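You operate a simulated robot arm through the tools that you are given. There is no shell and no other tool. Be economical: measure what you need, move in short steps, check, and stop when the job is done.

The job below is to be done with a simulated robot arm. You get a single attempt, and the scene is never put back.

JOB
Set the dose to 8 seconds, grind into the portafilter and tamp it on the steel stand.
Fine: tamper back. Grind dial, leveller and other buttons as they are; power left on.
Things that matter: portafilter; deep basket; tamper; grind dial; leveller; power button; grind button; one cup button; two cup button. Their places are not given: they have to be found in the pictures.

It is judged by the outcome, as a careful person would: the job done as asked, and still so three seconds after it is handed in. It fails if anything else is knocked over, pushed out of place, dropped, spilled or broken.

ROBOT AND FRAMES
A 6-joint arm with a two-finger parallel gripper, fixed in place. Base frame: the origin is at the foot of the arm, x ahead of it, y to its left, z up; the work surface is at about z = 0.896. Lengths are in m, angles in degrees, forces in N, time in s.
With the tool pointing down near the work surface it reaches from about 0.24 to 0.66 m from the base axis. Its first joint turns from -66.0 to 66.0 degrees. Payload 2.9 kg.
Tool frame: the origin (TCP) lies between the finger pads and is the grasp point; the fingertips stand 0.03 m ahead of it; z points along the fingers, y is the line along which they close. Largest opening 0.11 m; finger width 0.02, thickness 0.01; the body of the gripper, 0.048 by 0.112 m, starts 0.055 m behind the TCP.
Orientation is that of the tool frame in the base frame, as [roll, pitch, yaw] about the fixed x, y, z axes, in that order (R = Rz(yaw) Ry(pitch) Rx(roll)). With the fingers straight down and closing along the base's y, the tool's x points along the base's -x, its y along +y and its z along -z.

CONTROLS
- The arm moves only by the tool nudge_tool. Its argument "commands" is a list of rows, each a list of 3 entries, a list of its own where there are three numbers: the turn, a rotation vector about the tool's x, y, z in degrees, then the shift along the tool's x, y, z in cm, then the opening, from 0 (shut) to 1 (fully open). In form: [[[ax, ay, az], [x, y, z], fingers], ...]. A call has 1 to 8 rows; each row shifts and turns the commanded pose from where the row before left it, along the tool's axes as they then stand. Rows are played at 5 a second. More than 0.05 m and 8.6 degrees between two rows, or a gripper value outside its range, and nothing of the call is played. Where a pose cannot be reached the arm comes as near as it can. A force on the tool above 90 N (or 10 N above the force at the start of the call, whichever is more), or a blocked arm, ends the call early, and 0.2 s more pass. The fingers move at their own pace (about 0.108 m/s each) and stop on an object; they squeeze with about 35 N. The grip force told is the motor's: it shows also when the fingers shut on nothing. Time passes only in rows, and 0.2 s behind the last, so rows that do not move let the fingers close. The reply holds the time, the measured pose of the TCP, the force on the tool along the base axes, the opening and the grip force, in the units named above and with some noise.
- Cameras (640 x 400 px; columns grow to the right, rows downward): "scene" is fixed at [0.0823, 0.4517, 1.3862]; the picture's right is [-0.59, -0.81, 0.00], its down [-0.54, 0.39, -0.75] and it looks along [0.60, -0.44, -0.67] (base axes); focal length 214 px, centre (320, 200). "wrist" rides on the gripper at [-0.036, 0, -0.057] in the tool frame; the picture's right is [0.00, -1.00, 0.00], its down [0.97, 0.00, -0.24] and it looks along [0.24, 0.00, 0.97] (tool axes); focal length 218 px, centre (320, 200).
- snapshot(camera): a new picture of that camera. It takes no simulated time.
- locate(camera, pixels): for up to 12 pixels [column, row] of the newest picture of that camera ("zoom" is the newest enlarged one), the place [x, y, z] in the base frame of the surface seen there, good to about 0.002 m, but the place of the scene camera against the robot may be out by one fixed shift of up to 0.018 m in any direction. It takes no simulated time.
- zoom(camera, box): a new picture of the part [left, top, right, bottom] of that camera's present view, enlarged. It takes no simulated time.
- sign_off(): hands the job in; it is judged then, once.

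Go step by step. Measure first, check grasps and placings, and put right what went wrong. The budget is 80 turns and 46 pictures, counting those below and the enlarged ones. Unless the task says otherwise, let go and move clear before handing in, and close with one line.

The tools are called as a command line: name --argument value ..., lists and objects as JSON in quotes. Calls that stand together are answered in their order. nudge_tool: Moves the arm, as the interface text tells. Its arguments: {"type":"object","properties":{"commands":{"type":"array","items":{"type":"array"}}},"required":["commands"]} The other tools are called the same way: snapshot (camera) takes a picture; locate (camera, pixels) gives the place of the surface under pixels of a picture; zoom (camera, box) takes an enlarged picture of a part of a camera's view; sign_off () hands the job in.

At the start:

```text
clock: 0.0
tool_pos: [0.2867, 0.1369, 1.3334]
tcp_rot: [-180.0, 0.0, -180.0]
ft_force: [-0.2, -0.3, -0.1]
opening: 0.1101
gripper_force: 0.1
```

scene: 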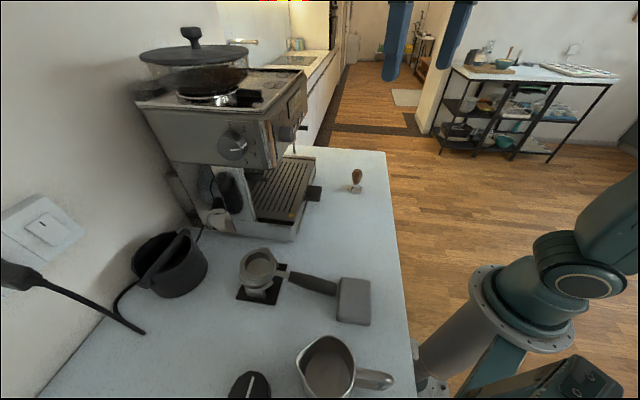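
wrist: 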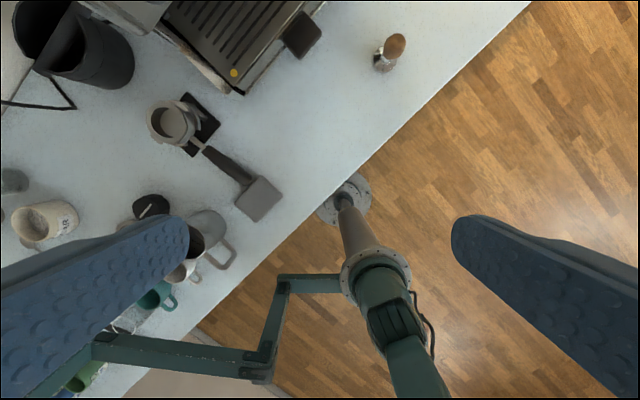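

The portafilter appears to sit on a stand near scene pixel (265,275), with the machine at about (220,130). I'll zoom in on the machine and on the counter before moving.

zoom --camera "scene" --box '[120, 20, 340, 240]'

zoom --camera "scene" --box '[180, 160, 420, 400]'

```text
1.82 times, centred on (230, 130) of scene
```

zoom: 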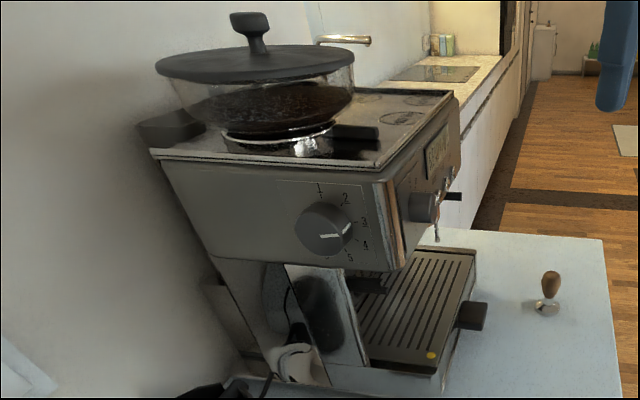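

```text
1.67 times, centred on (300, 280) of scene
```

zoom: 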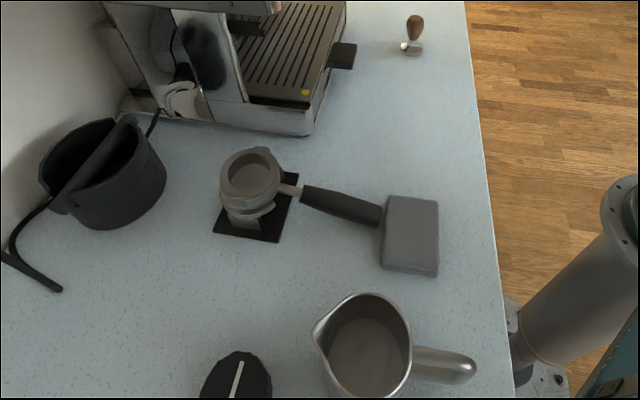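

The machine has a side dial (zoom 330,230), probably the grind dial, and a front face I can't see well. I'll locate key points next, taking zooms one at a time so the locations are tied to the right picture.

locate --camera "scene" --pixels '[[258, 266], [262, 292], [275, 272], [312, 283], [352, 300], [356, 186], [357, 174], [233, 145], [270, 165], [290, 237], [315, 192], [303, 128]]'

locate --camera "wrist" --pixels '[[174, 122], [197, 147], [195, 105], [232, 167], [258, 198], [385, 62], [397, 43], [233, 73], [302, 35], [240, 92], [330, 2], [90, 60]]'

```text
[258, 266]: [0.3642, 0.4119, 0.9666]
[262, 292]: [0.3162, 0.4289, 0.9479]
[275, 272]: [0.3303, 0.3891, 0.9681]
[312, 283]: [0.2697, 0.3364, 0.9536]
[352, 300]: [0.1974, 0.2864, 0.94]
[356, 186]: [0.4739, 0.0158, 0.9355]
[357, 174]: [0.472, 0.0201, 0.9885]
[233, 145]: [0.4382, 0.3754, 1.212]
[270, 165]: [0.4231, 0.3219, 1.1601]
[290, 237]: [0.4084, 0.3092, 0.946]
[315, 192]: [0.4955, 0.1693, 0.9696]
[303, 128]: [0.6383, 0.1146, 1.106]
```

```text
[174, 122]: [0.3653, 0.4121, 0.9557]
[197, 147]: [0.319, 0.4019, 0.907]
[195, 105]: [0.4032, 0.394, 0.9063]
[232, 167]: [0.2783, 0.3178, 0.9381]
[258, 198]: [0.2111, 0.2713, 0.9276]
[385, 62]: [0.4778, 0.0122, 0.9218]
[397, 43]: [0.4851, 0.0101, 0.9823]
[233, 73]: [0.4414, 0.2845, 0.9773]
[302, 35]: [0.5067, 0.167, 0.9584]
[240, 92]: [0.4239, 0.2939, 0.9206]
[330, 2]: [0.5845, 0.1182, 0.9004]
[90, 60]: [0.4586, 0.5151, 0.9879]
```

The two cameras agree to about 1 cm. The portafilter bowl is at about (0.365,0.412), its handle points toward (0.21,0.27), and the tamper is at (0.48,0.012). The machine front faces the robot along about (-0.84,-0.55), so I'll turn and tilt the wrist to look at it.

nudge_tool --commands '[[[0, 0, -8.2], [0, 0, 0], 1], [[0, 0, -8.2], [0, 0, 0], 1], [[0, 0, -8.2], [0, 0, 0], 1], [[0, 0, -8.2], [0, 0, 0], 1], [[0, -8.4, 0], [0, 0, -1.5], 1], [[0, -8.4, 0], [0, 0, -1.5], 1], [[0, -8.4, 0], [0, 0, -1.5], 1], [[0, -8.4, 0], [0, 0, -1.5], 1]]'

nudge_tool --commands '[[[0, -8.4, 0], [3, 0, -2], 1], [[0, -8.4, 0], [3, 0, -2], 1], [[0, -8.4, 0], [3, 0, -2], 1], [[0, 0, 0], [3, 0, 0], 1], [[0, 0, 0], [0, 0, 0], 1]]'

snapshot --camera "wrist"

```text
clock: 1.8
tool_pos: [0.2956, 0.1235, 1.4145]
tcp_rot: [-177.0, 31.1, -146.9]
ft_force: [-0.3, -0.7, -0.5]
opening: 0.1101
gripper_force: 0.1
out of reach, approached as far as the arm can: row 7, 8
```

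```text
clock: 3.0
tool_pos: [0.1854, 0.0669, 1.3917]
tcp_rot: [-174.7, 44.8, -145.7]
ft_force: [0.1, 0.0, -0.1]
opening: 0.1101
gripper_force: 0.1
out of reach, approached as far as the arm can: row 1, 2, 3
```

```text
41 pictures are left
```

wrist: 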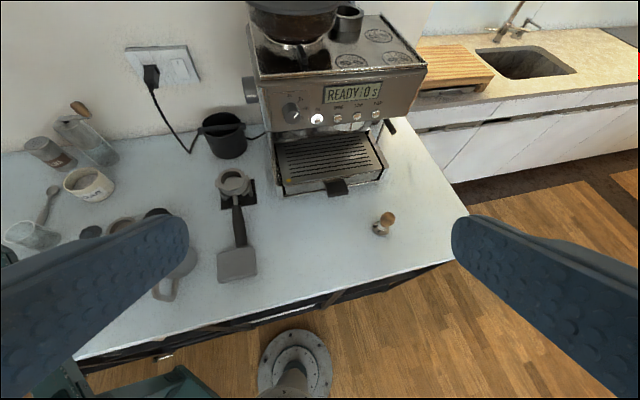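

The front now shows a display "READY 0 s", a knob at (290,112) and buttons at (318,118), (338,117), (357,115) and (376,113). I'll zoom in to read it.

zoom --camera "wrist" --box '[240, 50, 440, 210]'

locate --camera "wrist" --pixels '[[290, 112], [318, 119], [338, 118], [357, 116], [376, 114], [270, 98], [408, 93], [346, 115], [336, 187], [232, 178], [386, 217], [248, 88]]'

```text
2.50 times, centred on (340, 130) of wrist
```

zoom: 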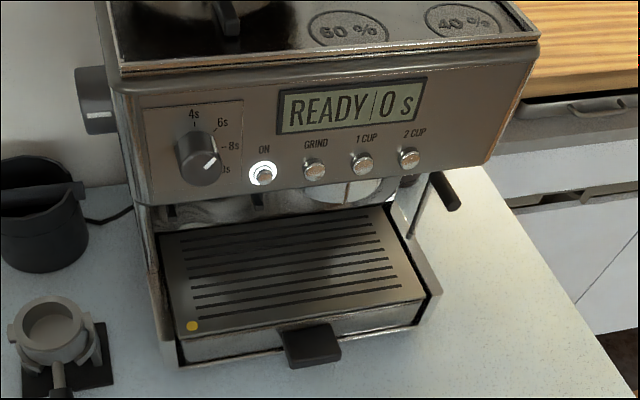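

```text
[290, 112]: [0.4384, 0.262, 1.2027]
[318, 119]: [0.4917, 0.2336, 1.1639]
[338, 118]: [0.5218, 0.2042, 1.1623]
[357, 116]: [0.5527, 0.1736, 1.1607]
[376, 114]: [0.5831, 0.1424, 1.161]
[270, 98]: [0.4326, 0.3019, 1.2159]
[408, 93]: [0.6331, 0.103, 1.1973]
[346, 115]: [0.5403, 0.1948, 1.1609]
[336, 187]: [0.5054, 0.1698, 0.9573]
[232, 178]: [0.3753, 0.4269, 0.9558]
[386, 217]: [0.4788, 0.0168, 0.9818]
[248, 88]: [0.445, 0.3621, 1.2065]
```

The front panel plane is x+y≈0.735 and faces (-0.707,-0.707). The dose knob on the left (4s/6s/8s/10s) points somewhere between 6s and 8s or 10s, so I'll bring the wrist closer to read it and find the grinder outlet.

nudge_tool --commands '[[[0, 0, 0], [1.3, 0, 4.2], 1], [[0, 0, 0], [1.3, 0, 4.2], 1], [[0, 0, 0], [1.3, 0, 4.2], 1], [[0, 0, 0], [1.3, 0, 4.2], 1], [[0, 0, 0], [1.3, 0, 4.2], 1], [[0, -8, 0], [1.3, 0, 2], 1], [[0, -8, 0], [0, 0, 0], 1], [[0, -8, 0], [0, 0, 0], 1]]'

snapshot --camera "wrist"

```text
clock: 4.8
tool_pos: [0.2633, 0.1126, 1.2249]
tcp_rot: [-169.7, 68.7, -139.9]
ft_force: [-0.3, 0.1, 0.2]
opening: 0.1102
gripper_force: 0.1
out of reach, approached as far as the arm can: row 1, 2, 3, 8
```

```text
39 pictures are left
```

wrist: 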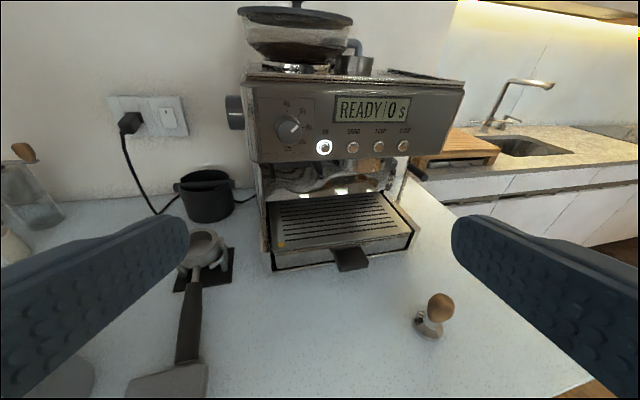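

zoom --camera "wrist" --box '[235, 80, 345, 170]'

zoom --camera "wrist" --box '[250, 140, 420, 270]'

zoom --camera "wrist" --box '[120, 210, 300, 400]'

```text
4.44 times, centred on (290, 125) of wrist
```

zoom: 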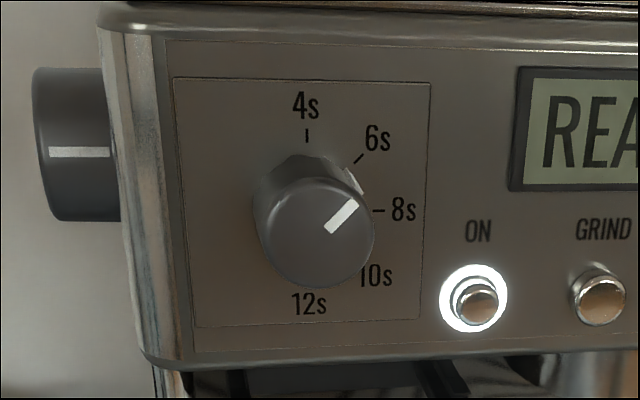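

```text
3.08 times, centred on (335, 205) of wrist
```

zoom: 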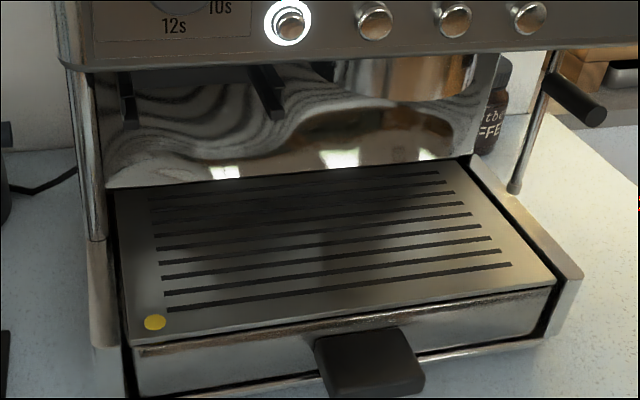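

```text
2.11 times, centred on (210, 305) of wrist
```

zoom: 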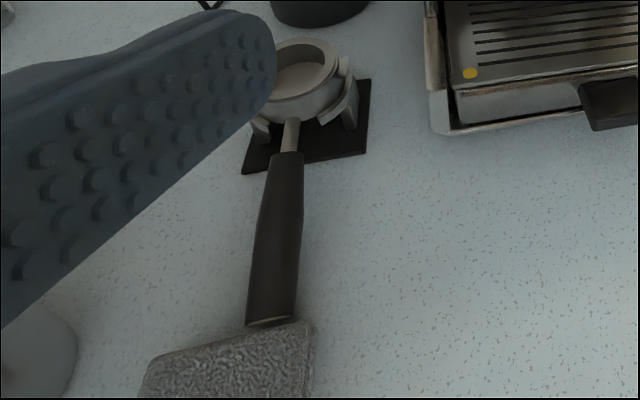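

The knob points at 6s (45°) and 8s is at 90°, so it needs about 45° clockwise. Two black fork rails for the portafilter hang at the lower left of the machine. I'll zoom in with the scene camera on the portafilter and the fork.

zoom --camera "scene" --box '[225, 235, 385, 335]'

zoom --camera "scene" --box '[190, 130, 330, 250]'

locate --camera "wrist" --pixels '[[290, 128], [293, 125], [285, 176], [286, 181], [338, 171], [340, 175], [325, 147], [353, 147], [379, 146], [404, 145], [432, 315], [438, 302]]'

```text
4.00 times, centred on (305, 285) of scene
```

zoom: 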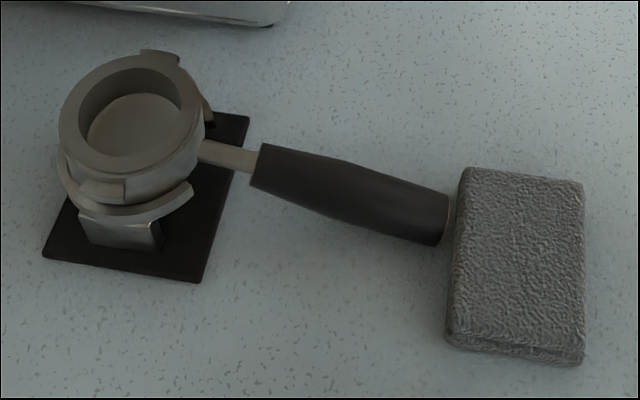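

```text
3.33 times, centred on (260, 190) of scene
```

zoom: 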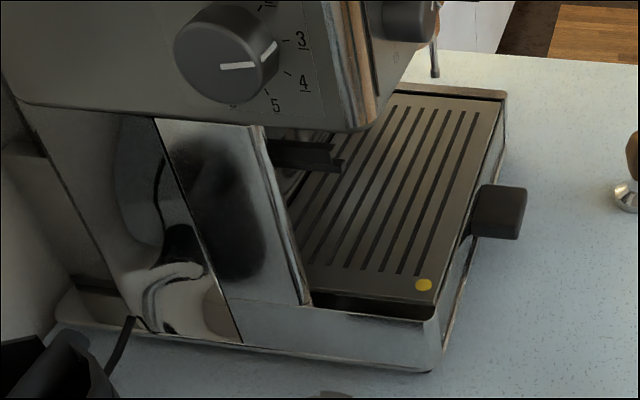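

```text
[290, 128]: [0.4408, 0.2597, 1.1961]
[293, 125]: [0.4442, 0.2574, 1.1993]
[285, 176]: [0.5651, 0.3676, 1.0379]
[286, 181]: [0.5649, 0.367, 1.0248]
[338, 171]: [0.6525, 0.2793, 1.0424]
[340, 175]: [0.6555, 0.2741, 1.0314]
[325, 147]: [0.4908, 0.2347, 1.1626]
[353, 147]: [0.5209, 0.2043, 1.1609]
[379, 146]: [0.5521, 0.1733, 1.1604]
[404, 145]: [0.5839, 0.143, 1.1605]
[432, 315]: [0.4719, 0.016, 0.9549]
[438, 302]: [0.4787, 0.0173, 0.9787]
```

The handle already points along the machine's outward normal, and the grey block is just a cloth. The fork rails should be at wrist pixels (273,174) and (318,171), and I'll locate those and the stand details.

locate --camera "wrist" --pixels '[[272.5, 174], [274, 180], [271, 168], [318, 171], [323, 177], [315, 165], [320, 165], [300, 166], [360, 168], [185, 330], [194, 290], [285, 242]]'

locate --camera "zoom" --pixels '[[300, 158], [325, 162], [338, 170], [335, 152], [280, 150], [300, 134], [320, 134], [424, 285], [300, 310], [380, 180], [265, 130], [330, 130]]'

```text
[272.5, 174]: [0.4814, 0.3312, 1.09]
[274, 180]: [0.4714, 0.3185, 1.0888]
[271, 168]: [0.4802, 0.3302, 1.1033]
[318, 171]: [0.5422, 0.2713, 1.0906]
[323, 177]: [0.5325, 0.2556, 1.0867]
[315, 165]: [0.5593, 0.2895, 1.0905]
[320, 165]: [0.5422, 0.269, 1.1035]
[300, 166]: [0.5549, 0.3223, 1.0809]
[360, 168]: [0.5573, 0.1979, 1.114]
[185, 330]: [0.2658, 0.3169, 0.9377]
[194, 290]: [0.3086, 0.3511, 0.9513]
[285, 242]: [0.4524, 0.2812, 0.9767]
```

```text
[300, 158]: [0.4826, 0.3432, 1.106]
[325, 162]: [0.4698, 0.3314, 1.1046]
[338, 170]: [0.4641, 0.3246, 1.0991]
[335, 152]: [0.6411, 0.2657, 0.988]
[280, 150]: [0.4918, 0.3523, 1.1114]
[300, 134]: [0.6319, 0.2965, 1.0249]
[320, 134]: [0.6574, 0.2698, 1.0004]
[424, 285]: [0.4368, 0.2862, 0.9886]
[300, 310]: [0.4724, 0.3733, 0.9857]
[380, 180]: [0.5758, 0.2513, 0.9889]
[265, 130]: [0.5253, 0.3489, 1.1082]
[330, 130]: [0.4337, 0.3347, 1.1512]
```

In machine terms (u inward, v rightward), the panel is at u≈0.52, the knob at v≈0.13, z≈1.19, and the fork rails at v≈0.107 and 0.194, z≈1.09, u≥0.557. I'll go to a pre-grasp in front of the dose knob with the tool horizontal.

nudge_tool --commands '[[[0, 0, 0], [-0.5, 0.4, 3.7], 0.6], [[0, 0, 0], [-0.5, 0.4, 3.7], 0.6], [[0, 0, 0], [-0.5, 0.4, 3.7], 0.6], [[0, -7, 1.3], [-0.5, 0.3, 3.6], 0.6], [[0, -7, 1.3], [0, 0, 0], 0.6], [[0, -7, 1.3], [0, 0, 0], 0.6], [[-7.6, 0, 0], [0, 0, 0], 0.6], [[-7.6, 0, 0], [0, 0, 0], 0.6]]'

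snapshot --camera "wrist"

```text
clock: 6.6
tool_pos: [0.3801, 0.197, 1.1907]
tcp_rot: [166.8, 90.0, -148.1]
ft_force: [0.8, 0.1, 0.5]
opening: 0.0661
gripper_force: 0.1
```

```text
33 pictures are left
```

wrist: 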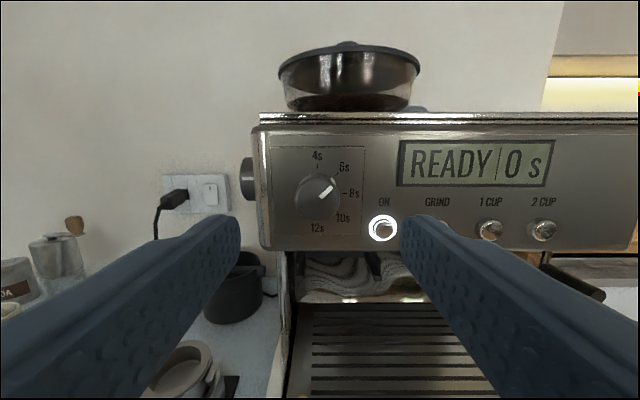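

The tool is horizontal and squared to the panel, and the knob face is near (320,190). I'll zoom in to measure its centre and extent.

zoom --camera "wrist" --box '[260, 140, 400, 250]'

locate --camera "zoom" --pixels '[[270, 230], [300, 240], [320, 225], [240, 230], [215, 200], [340, 200], [360, 235], [270, 170], [265, 270], [120, 150], [460, 320], [300, 180]]'

```text
3.64 times, centred on (330, 195) of wrist
```

zoom: 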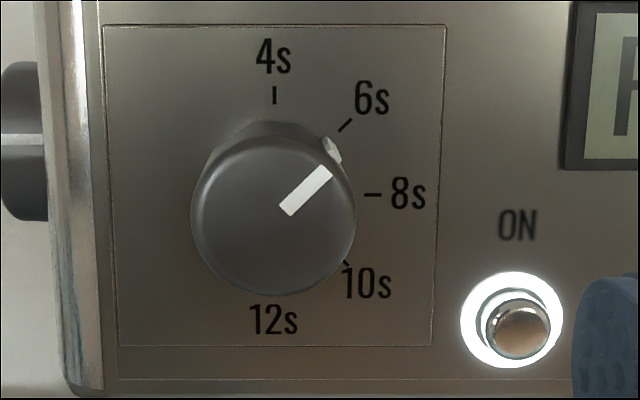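

```text
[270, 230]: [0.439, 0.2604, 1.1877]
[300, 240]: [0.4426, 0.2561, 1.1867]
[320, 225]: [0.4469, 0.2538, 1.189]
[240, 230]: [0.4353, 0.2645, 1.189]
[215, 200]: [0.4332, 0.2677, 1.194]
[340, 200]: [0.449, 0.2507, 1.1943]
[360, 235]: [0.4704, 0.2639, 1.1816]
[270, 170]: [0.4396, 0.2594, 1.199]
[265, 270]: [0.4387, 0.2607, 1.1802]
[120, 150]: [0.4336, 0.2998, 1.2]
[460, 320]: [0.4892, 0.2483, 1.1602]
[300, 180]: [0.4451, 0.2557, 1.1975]
```

The knob centre is at v≈0.128, z≈1.1905, radius 15.5 mm, with its face at u≈0.495. I'll roll the tool -45°, advance 7.4 cm and close on it.

nudge_tool --commands '[[[0, 0, 0], [0, 0.17, 1], 0.6], [[0, 0, -7.5], [0, 0, 0], 0.6], [[0, 0, -7.5], [0, 0, 0], 0.6], [[0, 0, -7.5], [0, 0, 0], 0.6], [[0, 0, -7.5], [0, 0, 0], 0.6], [[0, 0, -7.5], [0, 0, 0], 0.6], [[0, 0, -7.5], [0, 0, 1], 0.6], [[0, 0, 0], [0, 0, 1], 0.6]]'

nudge_tool --commands '[[[0, 0, 0], [0, 0, 2], 0.6], [[0, 0, 0], [0, 0, 1.5], 0.6], [[0, 0, 0], [0, 0, 0.8], 0.6], [[0, 0, 0], [0, 0, 0], 0.6]]'

snapshot --camera "wrist"

```text
clock: 8.4
tool_pos: [0.4012, 0.2205, 1.189]
tcp_rot: [-89.9, 44.9, -44.9]
ft_force: [0.9, 0.1, -0.7]
opening: 0.0661
gripper_force: 0.1
```

```text
clock: 9.4
tool_pos: [0.431, 0.2501, 1.1905]
tcp_rot: [-90.0, 45.1, -45.0]
ft_force: [-0.8, 0.7, -0.5]
opening: 0.0658
gripper_force: 0.1
```

```text
31 pictures are left
```

wrist: 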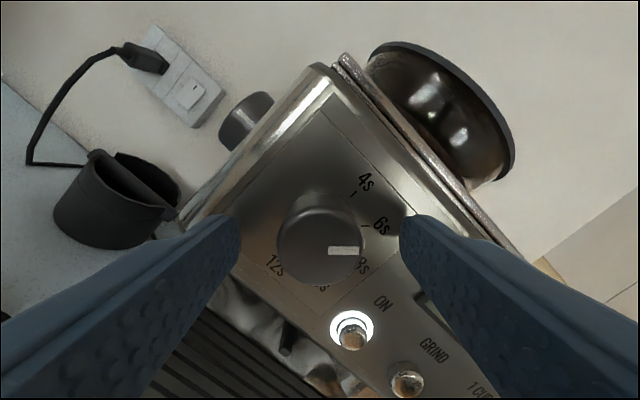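

The TCP is at u=0.4817, v=0.128 with the knob centred between the fingers. I'll close and turn 45° clockwise.

nudge_tool --commands '[[[0, 0, 0], [0, 0, 0], 0.2], [[0, 0, 0], [0, 0, 0], 0.2], [[0, 0, 0], [0, 0, 0], 0.2]]'

nudge_tool --commands '[[[0, 0, 7.5], [0, 0, 0], 0.2], [[0, 0, 7.5], [0, 0, 0], 0.2], [[0, 0, 7.5], [0, 0, 0], 0.2], [[0, 0, 7.5], [0, 0, 0], 0.2], [[0, 0, 7.5], [0, 0, 0], 0.2], [[0, 0, 7.5], [0, 0, 0], 0.2], [[0, 0, 0], [0, 0, 0], 0.2]]'

snapshot --camera "wrist"

```text
clock: 10.2
tool_pos: [0.4315, 0.2496, 1.1885]
tcp_rot: [-90.1, 45.1, -45.1]
ft_force: [1.0, 2.1, -0.7]
opening: 0.0309
gripper_force: 45.0
```

```text
clock: 11.8
tool_pos: [0.4317, 0.2501, 1.1889]
tcp_rot: [105.6, 89.8, 150.5]
ft_force: [9.2, 1.6, 1.3]
opening: 0.0309
gripper_force: 44.9
```

```text
30 pictures are left
```

wrist: 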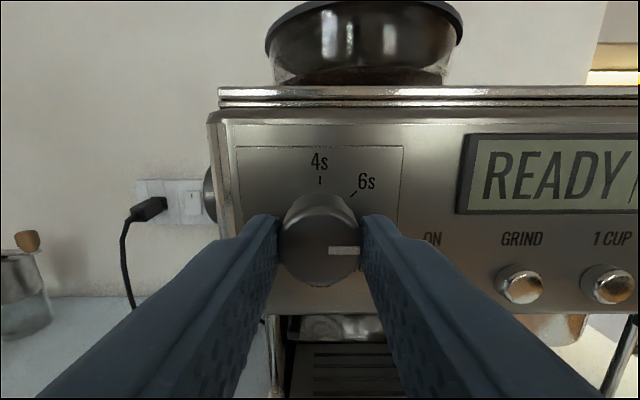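

The pointer is now horizontal, at 8s. I'll release, back off and drop down to look at the fork.

nudge_tool --commands '[[[0, 0, 0], [0, 0, 0], 0.45], [[0, 0, 0], [0, 0, 0], 0.45], [[0, 0, 0], [0, 0, -3], 0.45], [[0, 0, 0], [0, 0, -4], 0.45], [[0, 0, 0], [0, 0, -4], 0.8], [[0, 0, 0], [4, -0.7, -1], 1], [[0, 0, 0], [4, -0.8, 0], 1], [[0, 0, 0], [2.5, -0.8, 0], 1]]'

snapshot --camera "wrist"

zoom --camera "wrist" --box '[230, 120, 390, 220]'

```text
clock: 13.6
tool_pos: [0.3968, 0.1607, 1.1205]
tcp_rot: [176.1, 89.2, -139.0]
ft_force: [-0.5, -0.4, 0.0]
opening: 0.1099
gripper_force: 0.0
out of reach, approached as far as the arm can: row 5, 6, 7, 8
```

```text
29 pictures are left
```

wrist: 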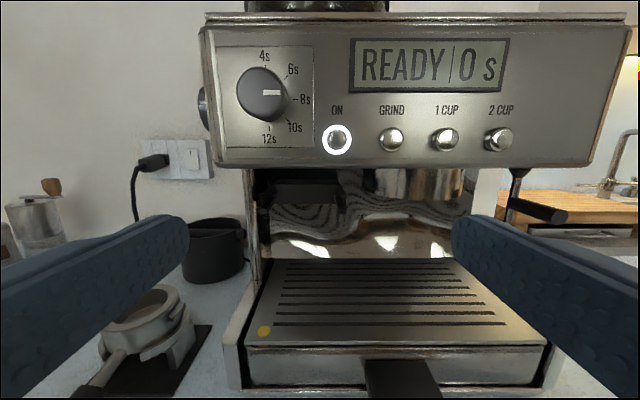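

```text
4.00 times, centred on (310, 170) of wrist
```

zoom: 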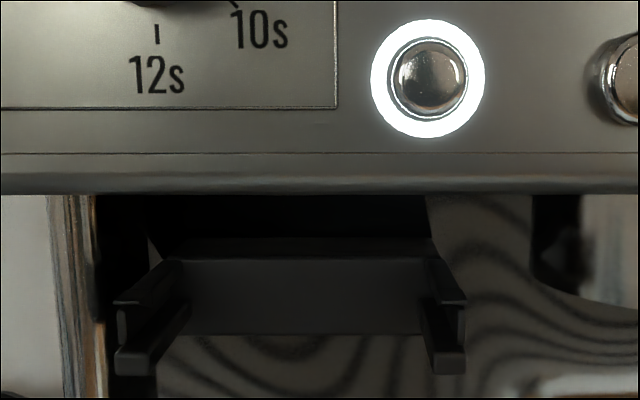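

The knob is confirmed at 8s. The fork is two inward-facing C-channels with lower lips, so I'll locate the channel edges and zoom on the portafilter lugs.

locate --camera "zoom" --pixels '[[140, 305], [120, 325], [150, 312], [120, 365], [150, 365], [140, 350], [465, 320], [450, 307], [465, 365], [440, 365], [300, 300], [445, 340]]'

zoom --camera "wrist" --box '[80, 270, 240, 400]'

locate --camera "zoom" --pixels '[[230, 95], [330, 130], [420, 95], [200, 170], [430, 165], [270, 290], [200, 340], [440, 200], [320, 70], [250, 180], [400, 250], [380, 150]]'

```text
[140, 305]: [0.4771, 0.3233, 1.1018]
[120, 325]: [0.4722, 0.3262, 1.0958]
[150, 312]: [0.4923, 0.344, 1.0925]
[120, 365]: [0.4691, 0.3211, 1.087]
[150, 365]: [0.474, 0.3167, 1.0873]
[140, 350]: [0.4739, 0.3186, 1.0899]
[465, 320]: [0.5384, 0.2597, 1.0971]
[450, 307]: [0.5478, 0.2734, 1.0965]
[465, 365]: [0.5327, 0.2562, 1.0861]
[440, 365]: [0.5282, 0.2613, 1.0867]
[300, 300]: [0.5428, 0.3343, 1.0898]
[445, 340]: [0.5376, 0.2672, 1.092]
```

```text
3.08 times, centred on (160, 335) of wrist
```

zoom: 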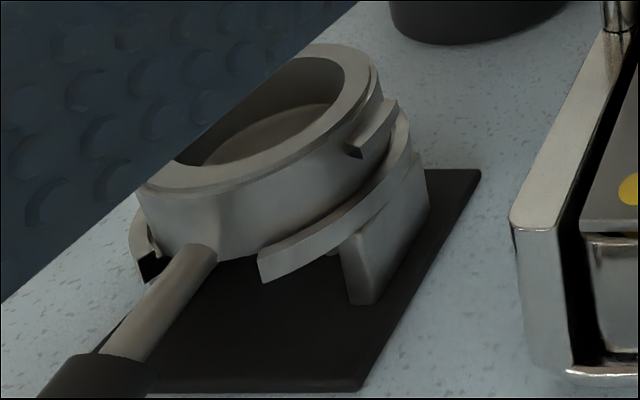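

```text
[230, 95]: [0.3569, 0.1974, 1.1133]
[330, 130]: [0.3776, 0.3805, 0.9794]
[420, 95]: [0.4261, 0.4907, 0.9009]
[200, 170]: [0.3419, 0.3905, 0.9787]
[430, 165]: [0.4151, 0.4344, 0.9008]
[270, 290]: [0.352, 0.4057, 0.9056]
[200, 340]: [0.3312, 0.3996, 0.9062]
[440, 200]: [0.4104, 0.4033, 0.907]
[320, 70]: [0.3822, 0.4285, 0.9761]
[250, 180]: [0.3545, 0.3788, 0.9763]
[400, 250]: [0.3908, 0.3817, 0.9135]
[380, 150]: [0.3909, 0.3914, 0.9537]
```

The groove is between z≈1.090 and 1.097, centred at v≈0.150, with its entry at u≈0.559 and the backstop at u≈0.62. The portafilter's lugs should slide into it. I'll pitch the tool to 45° and move above the handle for a close view.

nudge_tool --commands '[[[0, 7.5, 0], [0, 0, 0], 1], [[0, 7.5, 0], [0, 0, 0], 1], [[0, 7.5, 0], [0, 2, 0], 1], [[0, 7.5, 0], [0, 4, 0], 1], [[0, 7.5, 0], [0, 4, 0], 1], [[0, 7.5, 0], [0, 4, 0], 1], [[0, 0, 0], [0, 4, 0], 1], [[0, 0, 0], [0, 2, 0], 1]]'

nudge_tool --commands '[[[0, 0, 0], [3.5, 0, 0], 1], [[0, 0, 0], [2, 0, 0], 1], [[0, 0, 0], [0, 0, 0], 1]]'

snapshot --camera "wrist"

```text
clock: 15.4
tool_pos: [0.2564, 0.2985, 1.1231]
tcp_rot: [179.9, 44.9, -135.0]
ft_force: [-0.4, 0.4, -0.2]
opening: 0.1101
gripper_force: 0.1
```

```text
clock: 16.2
tool_pos: [0.229, 0.2718, 1.0837]
tcp_rot: [179.9, 45.0, -135.0]
ft_force: [0.5, -0.3, 0.1]
opening: 0.1102
gripper_force: 0.1
```

```text
26 pictures are left
```

wrist: 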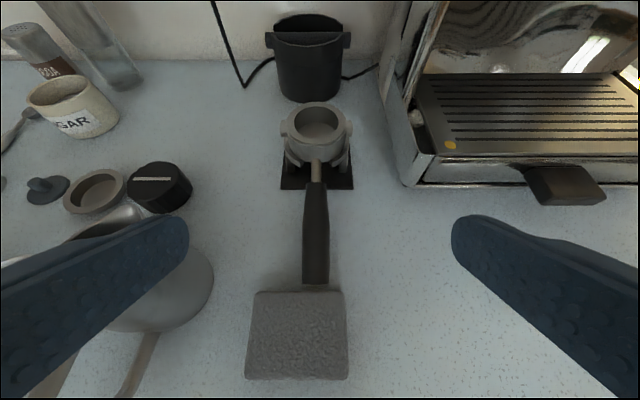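

The view is clear: portafilter bowl at (317,125), handle from (314,185) to (315,285). I'll zoom in to measure the bowl and lugs.

zoom --camera "wrist" --box '[250, 90, 390, 200]'

locate --camera "wrist" --pixels '[[316, 188], [316, 200], [316, 215], [316, 270], [314, 282], [306, 200], [326, 200], [303, 250], [329, 250], [95, 178], [95, 190], [318, 130]]'

locate --camera "zoom" --pixels '[[155, 145], [455, 145], [165, 125], [445, 130], [310, 62], [315, 195], [190, 130], [430, 130], [158, 160], [455, 160], [315, 250], [315, 330]]'

```text
3.64 times, centred on (320, 145) of wrist
```

zoom: 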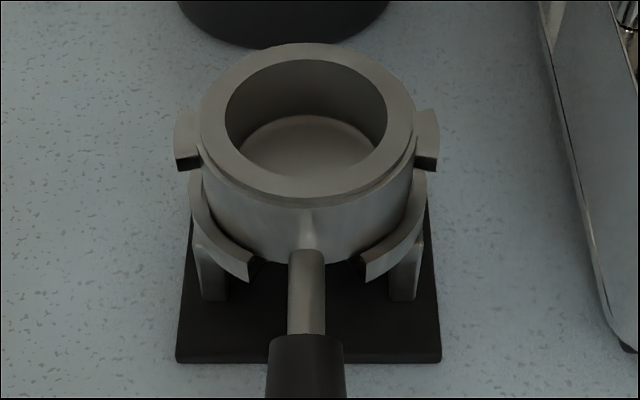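

```text
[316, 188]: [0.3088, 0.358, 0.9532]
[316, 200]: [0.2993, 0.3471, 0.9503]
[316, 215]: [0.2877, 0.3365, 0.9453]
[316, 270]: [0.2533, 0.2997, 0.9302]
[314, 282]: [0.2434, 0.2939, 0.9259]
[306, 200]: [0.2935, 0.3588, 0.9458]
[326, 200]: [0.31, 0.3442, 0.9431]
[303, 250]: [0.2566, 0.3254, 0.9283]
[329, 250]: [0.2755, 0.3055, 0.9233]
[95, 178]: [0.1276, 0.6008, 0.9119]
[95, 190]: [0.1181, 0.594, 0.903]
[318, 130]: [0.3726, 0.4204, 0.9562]
```

```text
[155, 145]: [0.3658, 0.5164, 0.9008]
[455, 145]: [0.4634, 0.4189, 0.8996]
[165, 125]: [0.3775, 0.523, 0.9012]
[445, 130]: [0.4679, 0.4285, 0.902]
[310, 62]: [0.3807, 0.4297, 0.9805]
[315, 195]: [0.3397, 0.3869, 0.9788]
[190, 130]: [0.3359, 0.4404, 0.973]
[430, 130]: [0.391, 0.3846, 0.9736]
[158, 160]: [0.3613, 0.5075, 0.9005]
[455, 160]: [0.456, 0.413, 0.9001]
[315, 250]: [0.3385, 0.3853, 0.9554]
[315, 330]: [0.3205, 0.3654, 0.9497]
```

The lugs are at u≈0.549, v≈-0.074 and +0.0045, tops at z≈0.973. The handle front is at u≈0.457, v≈-0.035 with its top at z≈0.950. I'll check the lug thickness and pitcher clearance before descending.

locate --camera "zoom" --pixels '[[183, 154], [183, 162], [183, 167], [432, 150], [430, 155], [430, 166], [180, 140], [212, 160], [220, 250], [385, 265], [200, 185], [425, 185]]'

locate --camera "wrist" --pixels '[[210, 270], [205, 300], [195, 310], [150, 215], [170, 180], [190, 190], [150, 330], [296, 300], [337, 300], [249, 370], [180, 250], [212, 285]]'

```text
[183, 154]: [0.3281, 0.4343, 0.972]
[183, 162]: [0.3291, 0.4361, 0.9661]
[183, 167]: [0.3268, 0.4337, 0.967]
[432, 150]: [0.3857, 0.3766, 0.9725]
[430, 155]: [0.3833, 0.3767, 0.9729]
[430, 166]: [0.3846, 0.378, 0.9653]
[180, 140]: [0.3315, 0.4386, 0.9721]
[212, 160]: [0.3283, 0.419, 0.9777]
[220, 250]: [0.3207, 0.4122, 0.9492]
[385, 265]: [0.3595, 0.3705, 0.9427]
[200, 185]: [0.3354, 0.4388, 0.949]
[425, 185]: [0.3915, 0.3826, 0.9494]
```

```text
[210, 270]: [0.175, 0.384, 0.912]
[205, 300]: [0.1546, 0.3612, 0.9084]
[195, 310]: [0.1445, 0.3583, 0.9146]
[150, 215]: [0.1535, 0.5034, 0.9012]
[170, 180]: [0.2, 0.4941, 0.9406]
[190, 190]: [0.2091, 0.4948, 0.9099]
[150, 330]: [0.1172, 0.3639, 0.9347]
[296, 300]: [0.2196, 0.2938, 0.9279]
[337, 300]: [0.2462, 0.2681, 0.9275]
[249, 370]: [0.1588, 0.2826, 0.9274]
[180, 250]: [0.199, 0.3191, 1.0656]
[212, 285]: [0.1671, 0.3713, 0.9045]
```

The lugs span z 0.9655–0.9725, and the pitcher is well clear of the gripper. I'll descend onto the handle with the opening at 0.5.

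nudge_tool --commands '[[[0, 0, 0], [3.02, 0.47, 0], 0.5], [[0, 0, 0], [0, 0, 4.4], 0.5], [[0, 0, 0], [0, 0, 4.4], 0.5], [[0, 0, 0], [0, 0, 4.4], 0.5], [[0, 0, 0], [0, 0, 2.4], 0.5], [[0, 0, 0], [0, 0, 2], 0.5], [[0, 0, 0], [0, 0, 0], 0.5]]'

snapshot --camera "wrist"

```text
clock: 17.8
tool_pos: [0.3051, 0.3602, 0.9433]
tcp_rot: [179.9, 45.0, -135.0]
ft_force: [0.2, 0.4, 0.5]
opening: 0.0548
gripper_force: 0.0
out of reach, approached as far as the arm can: row 1
```

```text
24 pictures are left
```

wrist: 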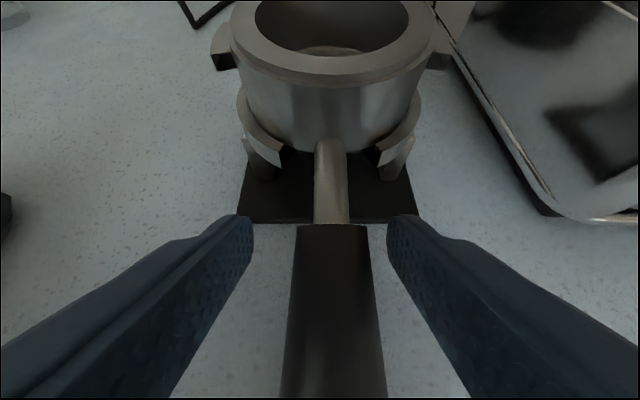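

The TCP is about 13 mm too far forward and 4 mm left of the handle. I'll correct that and close.

nudge_tool --commands '[[[0, 0, 0], [1.32, -0.38, -0.57], 0.5], [[0, 0, 0], [0, 0, 0], 0.5]]'

nudge_tool --commands '[[[0, 0, 0], [0, 0, 0], 0.0], [[0, 0, 0], [0, 0, 0], 0.0], [[0, 0, 0], [0, 0, 0], 0.0], [[0, 0, 0], [0, 0, 0], 0.0]]'

```text
clock: 18.4
tool_pos: [0.2971, 0.3469, 0.9392]
tcp_rot: [179.9, 44.9, -135.1]
ft_force: [-0.1, 0.9, -0.6]
opening: 0.055
gripper_force: 0.0
```

```text
clock: 19.4
tool_pos: [0.2978, 0.3457, 0.9396]
tcp_rot: [180.0, 45.0, -135.0]
ft_force: [-2.3, 0.9, 0.5]
opening: 0.0295
gripper_force: 34.9
```

I have a firm grip (opening 29.5 mm, 35 N) at u=0.455, v=-0.034, z=0.9396. I'll lift straight up 6 cm and check.

nudge_tool --commands '[[[0, 0, 0], [-0.71, 0, -0.71], 0.0], [[0, 0, 0], [-0.71, 0, -0.71], 0.0], [[0, 0, 0], [-1.41, 0, -1.41], 0.0], [[0, 0, 0], [-1.41, 0, -1.41], 0.0], [[0, 0, 0], [0, 0, 0], 0.0]]'

snapshot --camera "wrist"

```text
clock: 20.6
tool_pos: [0.2991, 0.3455, 0.9997]
tcp_rot: [179.9, 45.1, -134.9]
ft_force: [0.2, 0.5, -0.2]
opening: 0.0001
gripper_force: 35.0
```

```text
23 pictures are left
```

wrist: 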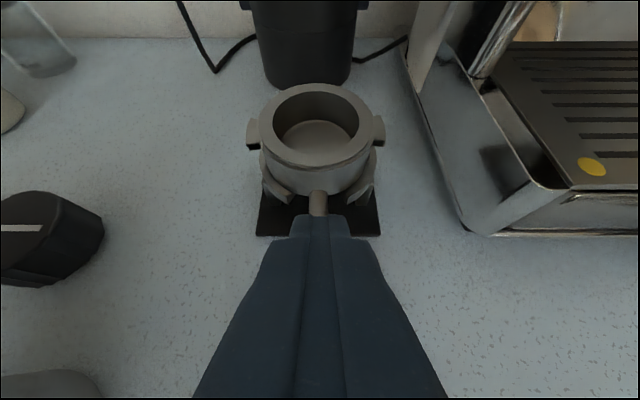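

The fingers shut to zero, so the handle slipped out while lifting. I'll check whether the portafilter shifted.

zoom --camera "scene" --box '[225, 235, 385, 335]'

locate --camera "wrist" --pixels '[[253, 135], [379, 131], [316, 90], [317, 165], [317, 195], [317, 210], [318, 135], [285, 188], [355, 186], [318, 205], [270, 215], [370, 215]]'

```text
4.00 times, centred on (305, 285) of scene
```

zoom: 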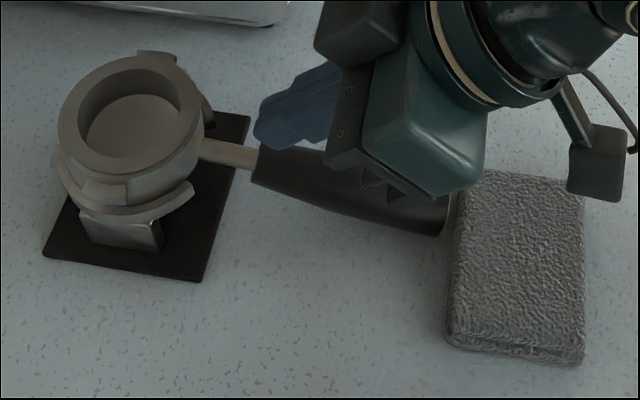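

```text
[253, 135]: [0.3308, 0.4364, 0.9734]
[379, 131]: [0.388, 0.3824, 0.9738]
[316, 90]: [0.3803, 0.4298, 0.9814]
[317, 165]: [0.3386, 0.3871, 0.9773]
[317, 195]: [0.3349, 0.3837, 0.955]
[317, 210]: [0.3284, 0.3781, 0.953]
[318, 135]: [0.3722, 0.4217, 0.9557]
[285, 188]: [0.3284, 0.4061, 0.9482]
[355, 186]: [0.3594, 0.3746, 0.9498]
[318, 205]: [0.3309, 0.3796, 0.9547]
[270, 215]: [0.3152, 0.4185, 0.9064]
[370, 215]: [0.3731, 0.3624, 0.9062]
```

The portafilter hasn't moved; the grip slipped, probably because the bowl's weight tipped and jammed it in the stand ring. I'll regrip with the fingers lying more along the handle (pitch 65°), closer to the bowl, and lift in small steps while watching the force.

nudge_tool --commands '[[[0, 0, 0], [0, 0, 0], 0.5], [[0, -6.67, 0], [0, 0, 0], 0.5], [[0, -6.67, 0], [0, 0, 0], 0.5], [[0, -6.67, 0], [0, 0, 0], 0.5], [[0, 0, 0], [0.2, 0.17, 3.43], 0.5], [[0, 0, 0], [2.5, 0, 0], 0.5], [[0, 0, 0], [2.5, 0, 0], 0.5], [[0, 0, 0], [0, 0, 0], 0.5]]'

snapshot --camera "wrist"

```text
clock: 22.1
tool_pos: [0.3128, 0.3631, 0.9671]
tcp_rot: [178.7, 67.9, -136.1]
ft_force: [-6.8, -11.6, 71.4]
opening: 0.055
gripper_force: 0.0
stopped in row 7: the force on the tool passed its limit (the readings are from after the stop); the commanded pose is now the measured one
```

```text
21 pictures are left
```

wrist: 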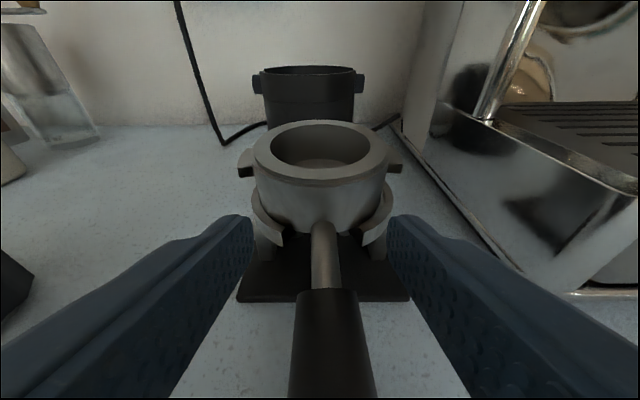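

The force reached 71 N: the open fingertips probably landed on the stand's ring ends (ring at v≈±0.028 about the centre, fingers out to ±0.037). I'll back off up and out, narrow the opening, and read the pose.

nudge_tool --commands '[[[0, 0, 0], [-1, 0, 0], 0.5], [[0, 0, 0], [-0.5, 0, -2], 0.5], [[0, 0, 0], [0, 0, 0], 0.5]]'

snapshot --camera "wrist"

```text
clock: 22.9
tool_pos: [0.3029, 0.3535, 0.9844]
tcp_rot: [179.3, 67.1, -135.6]
ft_force: [0.2, 0.3, -0.1]
opening: 0.0552
gripper_force: 0.0
```

```text
20 pictures are left
```

wrist: 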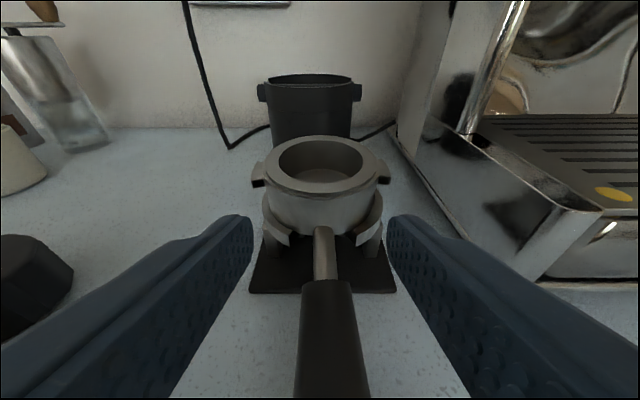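

The portafilter looks undisturbed. I'll check from the scene camera whether anything on the arm's rear could have been touching instead.

zoom --camera "scene" --box '[225, 215, 465, 365]'

locate --camera "wrist" --pixels '[[260, 172], [382, 170], [320, 182], [325, 290], [325, 330], [270, 215], [374, 215], [280, 240], [360, 235], [275, 285], [372, 280], [325, 310]]'

```text
2.67 times, centred on (345, 290) of scene
```

zoom: 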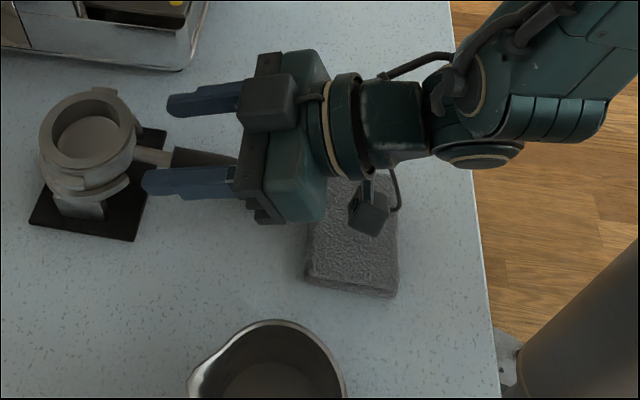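

```text
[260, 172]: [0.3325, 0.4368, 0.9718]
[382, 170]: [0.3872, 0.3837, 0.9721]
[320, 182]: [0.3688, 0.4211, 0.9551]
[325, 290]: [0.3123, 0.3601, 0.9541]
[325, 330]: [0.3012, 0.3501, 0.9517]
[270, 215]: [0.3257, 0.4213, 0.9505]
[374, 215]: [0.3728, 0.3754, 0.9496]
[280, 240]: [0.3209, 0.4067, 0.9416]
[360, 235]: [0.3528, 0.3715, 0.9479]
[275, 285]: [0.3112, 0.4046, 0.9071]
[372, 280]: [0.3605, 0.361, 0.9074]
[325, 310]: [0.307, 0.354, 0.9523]
```

A small cable box hangs under the wrist near the cloth and was likely what touched, so a shallow pitch is out. The portafilter is unmoved. I'll return to pitch 45°, grip closer to the bowl (u≈0.462) and lift only 5 mm with a force check.

nudge_tool --commands '[[[0, 7.37, 0], [0, 0, 0], 0.45], [[0, 7.37, 0], [0, 0, 0], 0.45], [[0, 7.37, 0], [0, -0.18, 0], 0.45], [[0, 0, 0], [1.75, 0, 1.6], 0.45], [[0, 0, 0], [1.74, 0, 1.6], 0.45], [[0, 0, 0], [0, 0, 0], 0.45]]'

nudge_tool --commands '[[[0, 0, 0], [0, 0, 0], 0], [[0, 0, 0], [0, 0, 0], 0], [[0, 0, 0], [0, 0, 0], 0], [[0, 0, 0], [0, 0, 0], 0]]'

nudge_tool --commands '[[[0, 0, 0], [-0.18, 0, -0.18], 0], [[0, 0, 0], [-0.18, 0, -0.18], 0], [[0, 0, 0], [0, 0, 0], 0]]'

```text
clock: 24.4
tool_pos: [0.3038, 0.3524, 0.9359]
tcp_rot: [179.5, 44.9, -135.3]
ft_force: [1.2, 0.0, -0.4]
opening: 0.0495
gripper_force: 0.1
```

```text
clock: 25.4
tool_pos: [0.303, 0.3509, 0.9367]
tcp_rot: [179.6, 45.1, -135.3]
ft_force: [-1.3, 1.9, 1.2]
opening: 0.0298
gripper_force: 34.8
```

```text
clock: 26.1
tool_pos: [0.304, 0.3508, 0.9421]
tcp_rot: [179.5, 45.0, -135.4]
ft_force: [0.3, 0.5, -6.6]
opening: 0.0296
gripper_force: 34.7
```

It now carries 6.6 N, so it's lifting. I'll continue another 1.5 cm and look.

nudge_tool --commands '[[[0, 0, 0], [-0.25, 0, -0.25], 0], [[0, 0, 0], [-0.25, 0, -0.25], 0], [[0, 0, 0], [-0.25, 0, -0.25], 0], [[0, 0, 0], [-0.25, 0, -0.25], 0], [[0, 0, 0], [0, 0, 0], 0]]'

snapshot --camera "wrist"

```text
clock: 27.4
tool_pos: [0.3035, 0.3502, 0.9544]
tcp_rot: [179.6, 45.0, -135.3]
ft_force: [-0.1, -0.6, -7.3]
opening: 0.0298
gripper_force: 34.8
```

```text
18 pictures are left
```

wrist: 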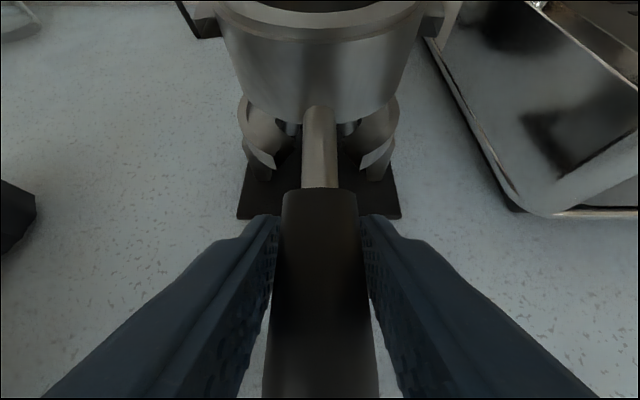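

The bowl is rising cleanly (7.3 N). I'll keep lifting gently to about z=1.065 (TCP).

nudge_tool --commands '[[[0, 0, 0], [-0.4, 0, -0.4], 0], [[0, 0, 0], [-0.6, 0, -0.6], 0], [[0, 0, 0], [-0.8, 0, -0.8], 0], [[0, 0, 0], [-1, 0, -1], 0], [[0, 0, 0], [-1, 0, -1], 0], [[0, 0, 0], [-1, 0, -1], 0], [[0, 0, 0], [-0.6, 0, -0.6], 0], [[0, 0, 0], [-0.3, 0, -0.3], 0]]'

nudge_tool --commands '[[[0, 0, 0], [-0.5, 0, -0.5], 0], [[0, 0, 0], [-0.7, 0, -0.7], 0], [[0, 0, 0], [-0.4, 0, -0.4], 0], [[0, 0, 0], [0, 0, 0], 0]]'

snapshot --camera "wrist"

```text
clock: 29.1
tool_pos: [0.3039, 0.3499, 1.038]
tcp_rot: [179.7, 45.1, -135.2]
ft_force: [-0.2, 0.9, -6.6]
opening: 0.0294
gripper_force: 34.8
```

```text
clock: 30.1
tool_pos: [0.3032, 0.3505, 1.0592]
tcp_rot: [179.6, 45.0, -135.2]
ft_force: [0.1, 0.8, -7.7]
opening: 0.0295
gripper_force: 35.2
```

```text
17 pictures are left
```

wrist: 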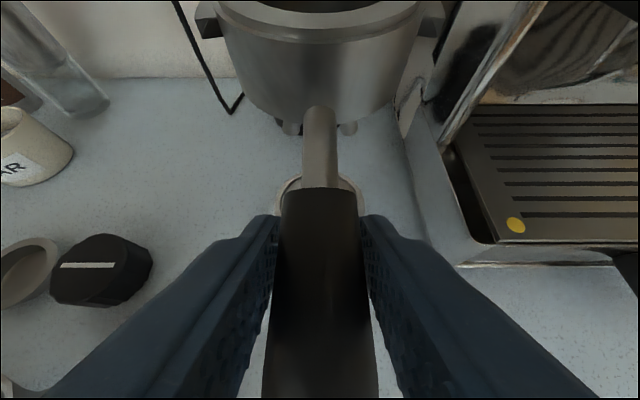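

It's held steady at TCP (u 0.462, v -0.033, z 1.059). I'll measure the lugs and rim now to see any sag.

locate --camera "wrist" --pixels '[[207, 15], [205, 30], [215, 5], [434, 14], [436, 30], [320, 36], [320, 6], [300, 4], [260, 30], [380, 30], [318, 120], [318, 170]]'

```text
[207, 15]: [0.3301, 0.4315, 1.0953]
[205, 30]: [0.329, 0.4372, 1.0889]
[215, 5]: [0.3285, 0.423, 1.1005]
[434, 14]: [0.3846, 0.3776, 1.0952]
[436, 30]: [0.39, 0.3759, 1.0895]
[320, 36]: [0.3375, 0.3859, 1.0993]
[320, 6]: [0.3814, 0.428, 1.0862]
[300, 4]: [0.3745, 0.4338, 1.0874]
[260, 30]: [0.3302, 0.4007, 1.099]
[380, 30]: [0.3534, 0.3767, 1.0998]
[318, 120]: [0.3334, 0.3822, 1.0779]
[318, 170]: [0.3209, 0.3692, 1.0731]
```

The portafilter stayed level: lug bottom 1.089, top 1.0955, v centre -0.033. I'll back out 5.5 cm, rise 3 mm, then traverse +18.3 cm to the fork's centreline.

nudge_tool --commands '[[[0, 0, 0], [0.5, 0, -1.0], 0], [[0, 0, 0], [1.2, 0, -1.2], 0], [[0, 0, 0], [1.2, 0, -1.2], 0], [[0, 0, 0], [0.8, 0, -0.7], 0], [[0, 0, 0], [0, -1.5, 0], 0], [[0, 0, 0], [0, -2.5, 0], 0], [[0, 0, 0], [0, -3, 0], 0], [[0, 0, 0], [0, -2, 0], 0]]'

nudge_tool --commands '[[[0, 0, 0], [0, -1.5, 0], 0], [[0, 0, 0], [0, -2.5, 0], 0], [[0, 0, 0], [0, -2.5, 0], 0], [[0, 0, 0], [0, -1.8, 0], 0], [[0, 0, 0], [0, -1, 0], 0], [[0, 0, 0], [0, 0, 0], 0]]'

snapshot --camera "wrist"

```text
clock: 31.9
tool_pos: [0.3269, 0.2481, 1.0621]
tcp_rot: [179.5, 45.2, -135.2]
ft_force: [0.1, -0.3, -6.8]
opening: 0.0295
gripper_force: 35.1
```

```text
clock: 33.4
tool_pos: [0.3936, 0.1815, 1.0617]
tcp_rot: [179.5, 45.1, -135.2]
ft_force: [-0.2, -0.5, -6.2]
opening: 0.0299
gripper_force: 35.1
```

```text
16 pictures are left
```

wrist: 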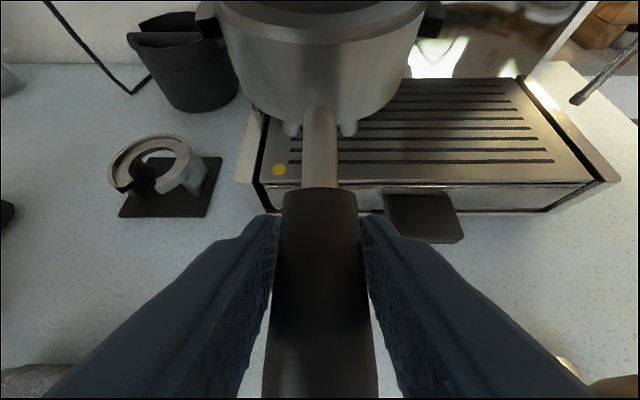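

The TCP is at v=0.150, u=0.407, z=1.0617. I'll advance 4.5 cm to just before the fork and inspect from the scene camera.

nudge_tool --commands '[[[0, 0, 0], [-0.6, 0, 0.6], 0], [[0, 0, 0], [-0.8, 0, 0.8], 0], [[0, 0, 0], [-0.8, 0, 0.8], 0], [[0, 0, 0], [-0.6, 0, 0.6], 0], [[0, 0, 0], [-0.4, 0, 0.4], 0], [[0, 0, 0], [0, 0, 0], 0]]'

zoom --camera "scene" --box '[215, 130, 315, 200]'

```text
clock: 34.8
tool_pos: [0.4254, 0.2143, 1.0604]
tcp_rot: [179.6, 45.1, -135.3]
ft_force: [-0.2, 0.6, -5.9]
opening: 0.0295
gripper_force: 35.6
```

```text
5.71 times, centred on (265, 165) of scene
```

zoom: 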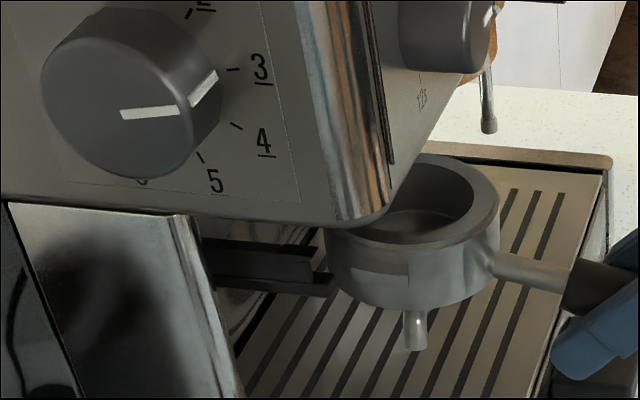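

This is a clear view: the left lug is at (352–410, 265–298) and the left rail ends at (315–332, 255–295). I'll compare their heights in the same camera.

locate --camera "zoom" --pixels '[[360, 268], [360, 282], [360, 290], [400, 272], [400, 296], [318, 262], [325, 276], [325, 288], [305, 250], [300, 265], [290, 282], [300, 290]]'

```text
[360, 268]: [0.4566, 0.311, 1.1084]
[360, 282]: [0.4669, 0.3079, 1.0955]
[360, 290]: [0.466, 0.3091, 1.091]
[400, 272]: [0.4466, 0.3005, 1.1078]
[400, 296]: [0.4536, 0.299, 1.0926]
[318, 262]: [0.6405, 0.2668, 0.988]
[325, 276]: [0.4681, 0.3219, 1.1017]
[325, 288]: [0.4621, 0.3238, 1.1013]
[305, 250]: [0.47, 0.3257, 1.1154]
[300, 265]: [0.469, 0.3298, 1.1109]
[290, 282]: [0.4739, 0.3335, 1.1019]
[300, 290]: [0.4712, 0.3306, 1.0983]
```

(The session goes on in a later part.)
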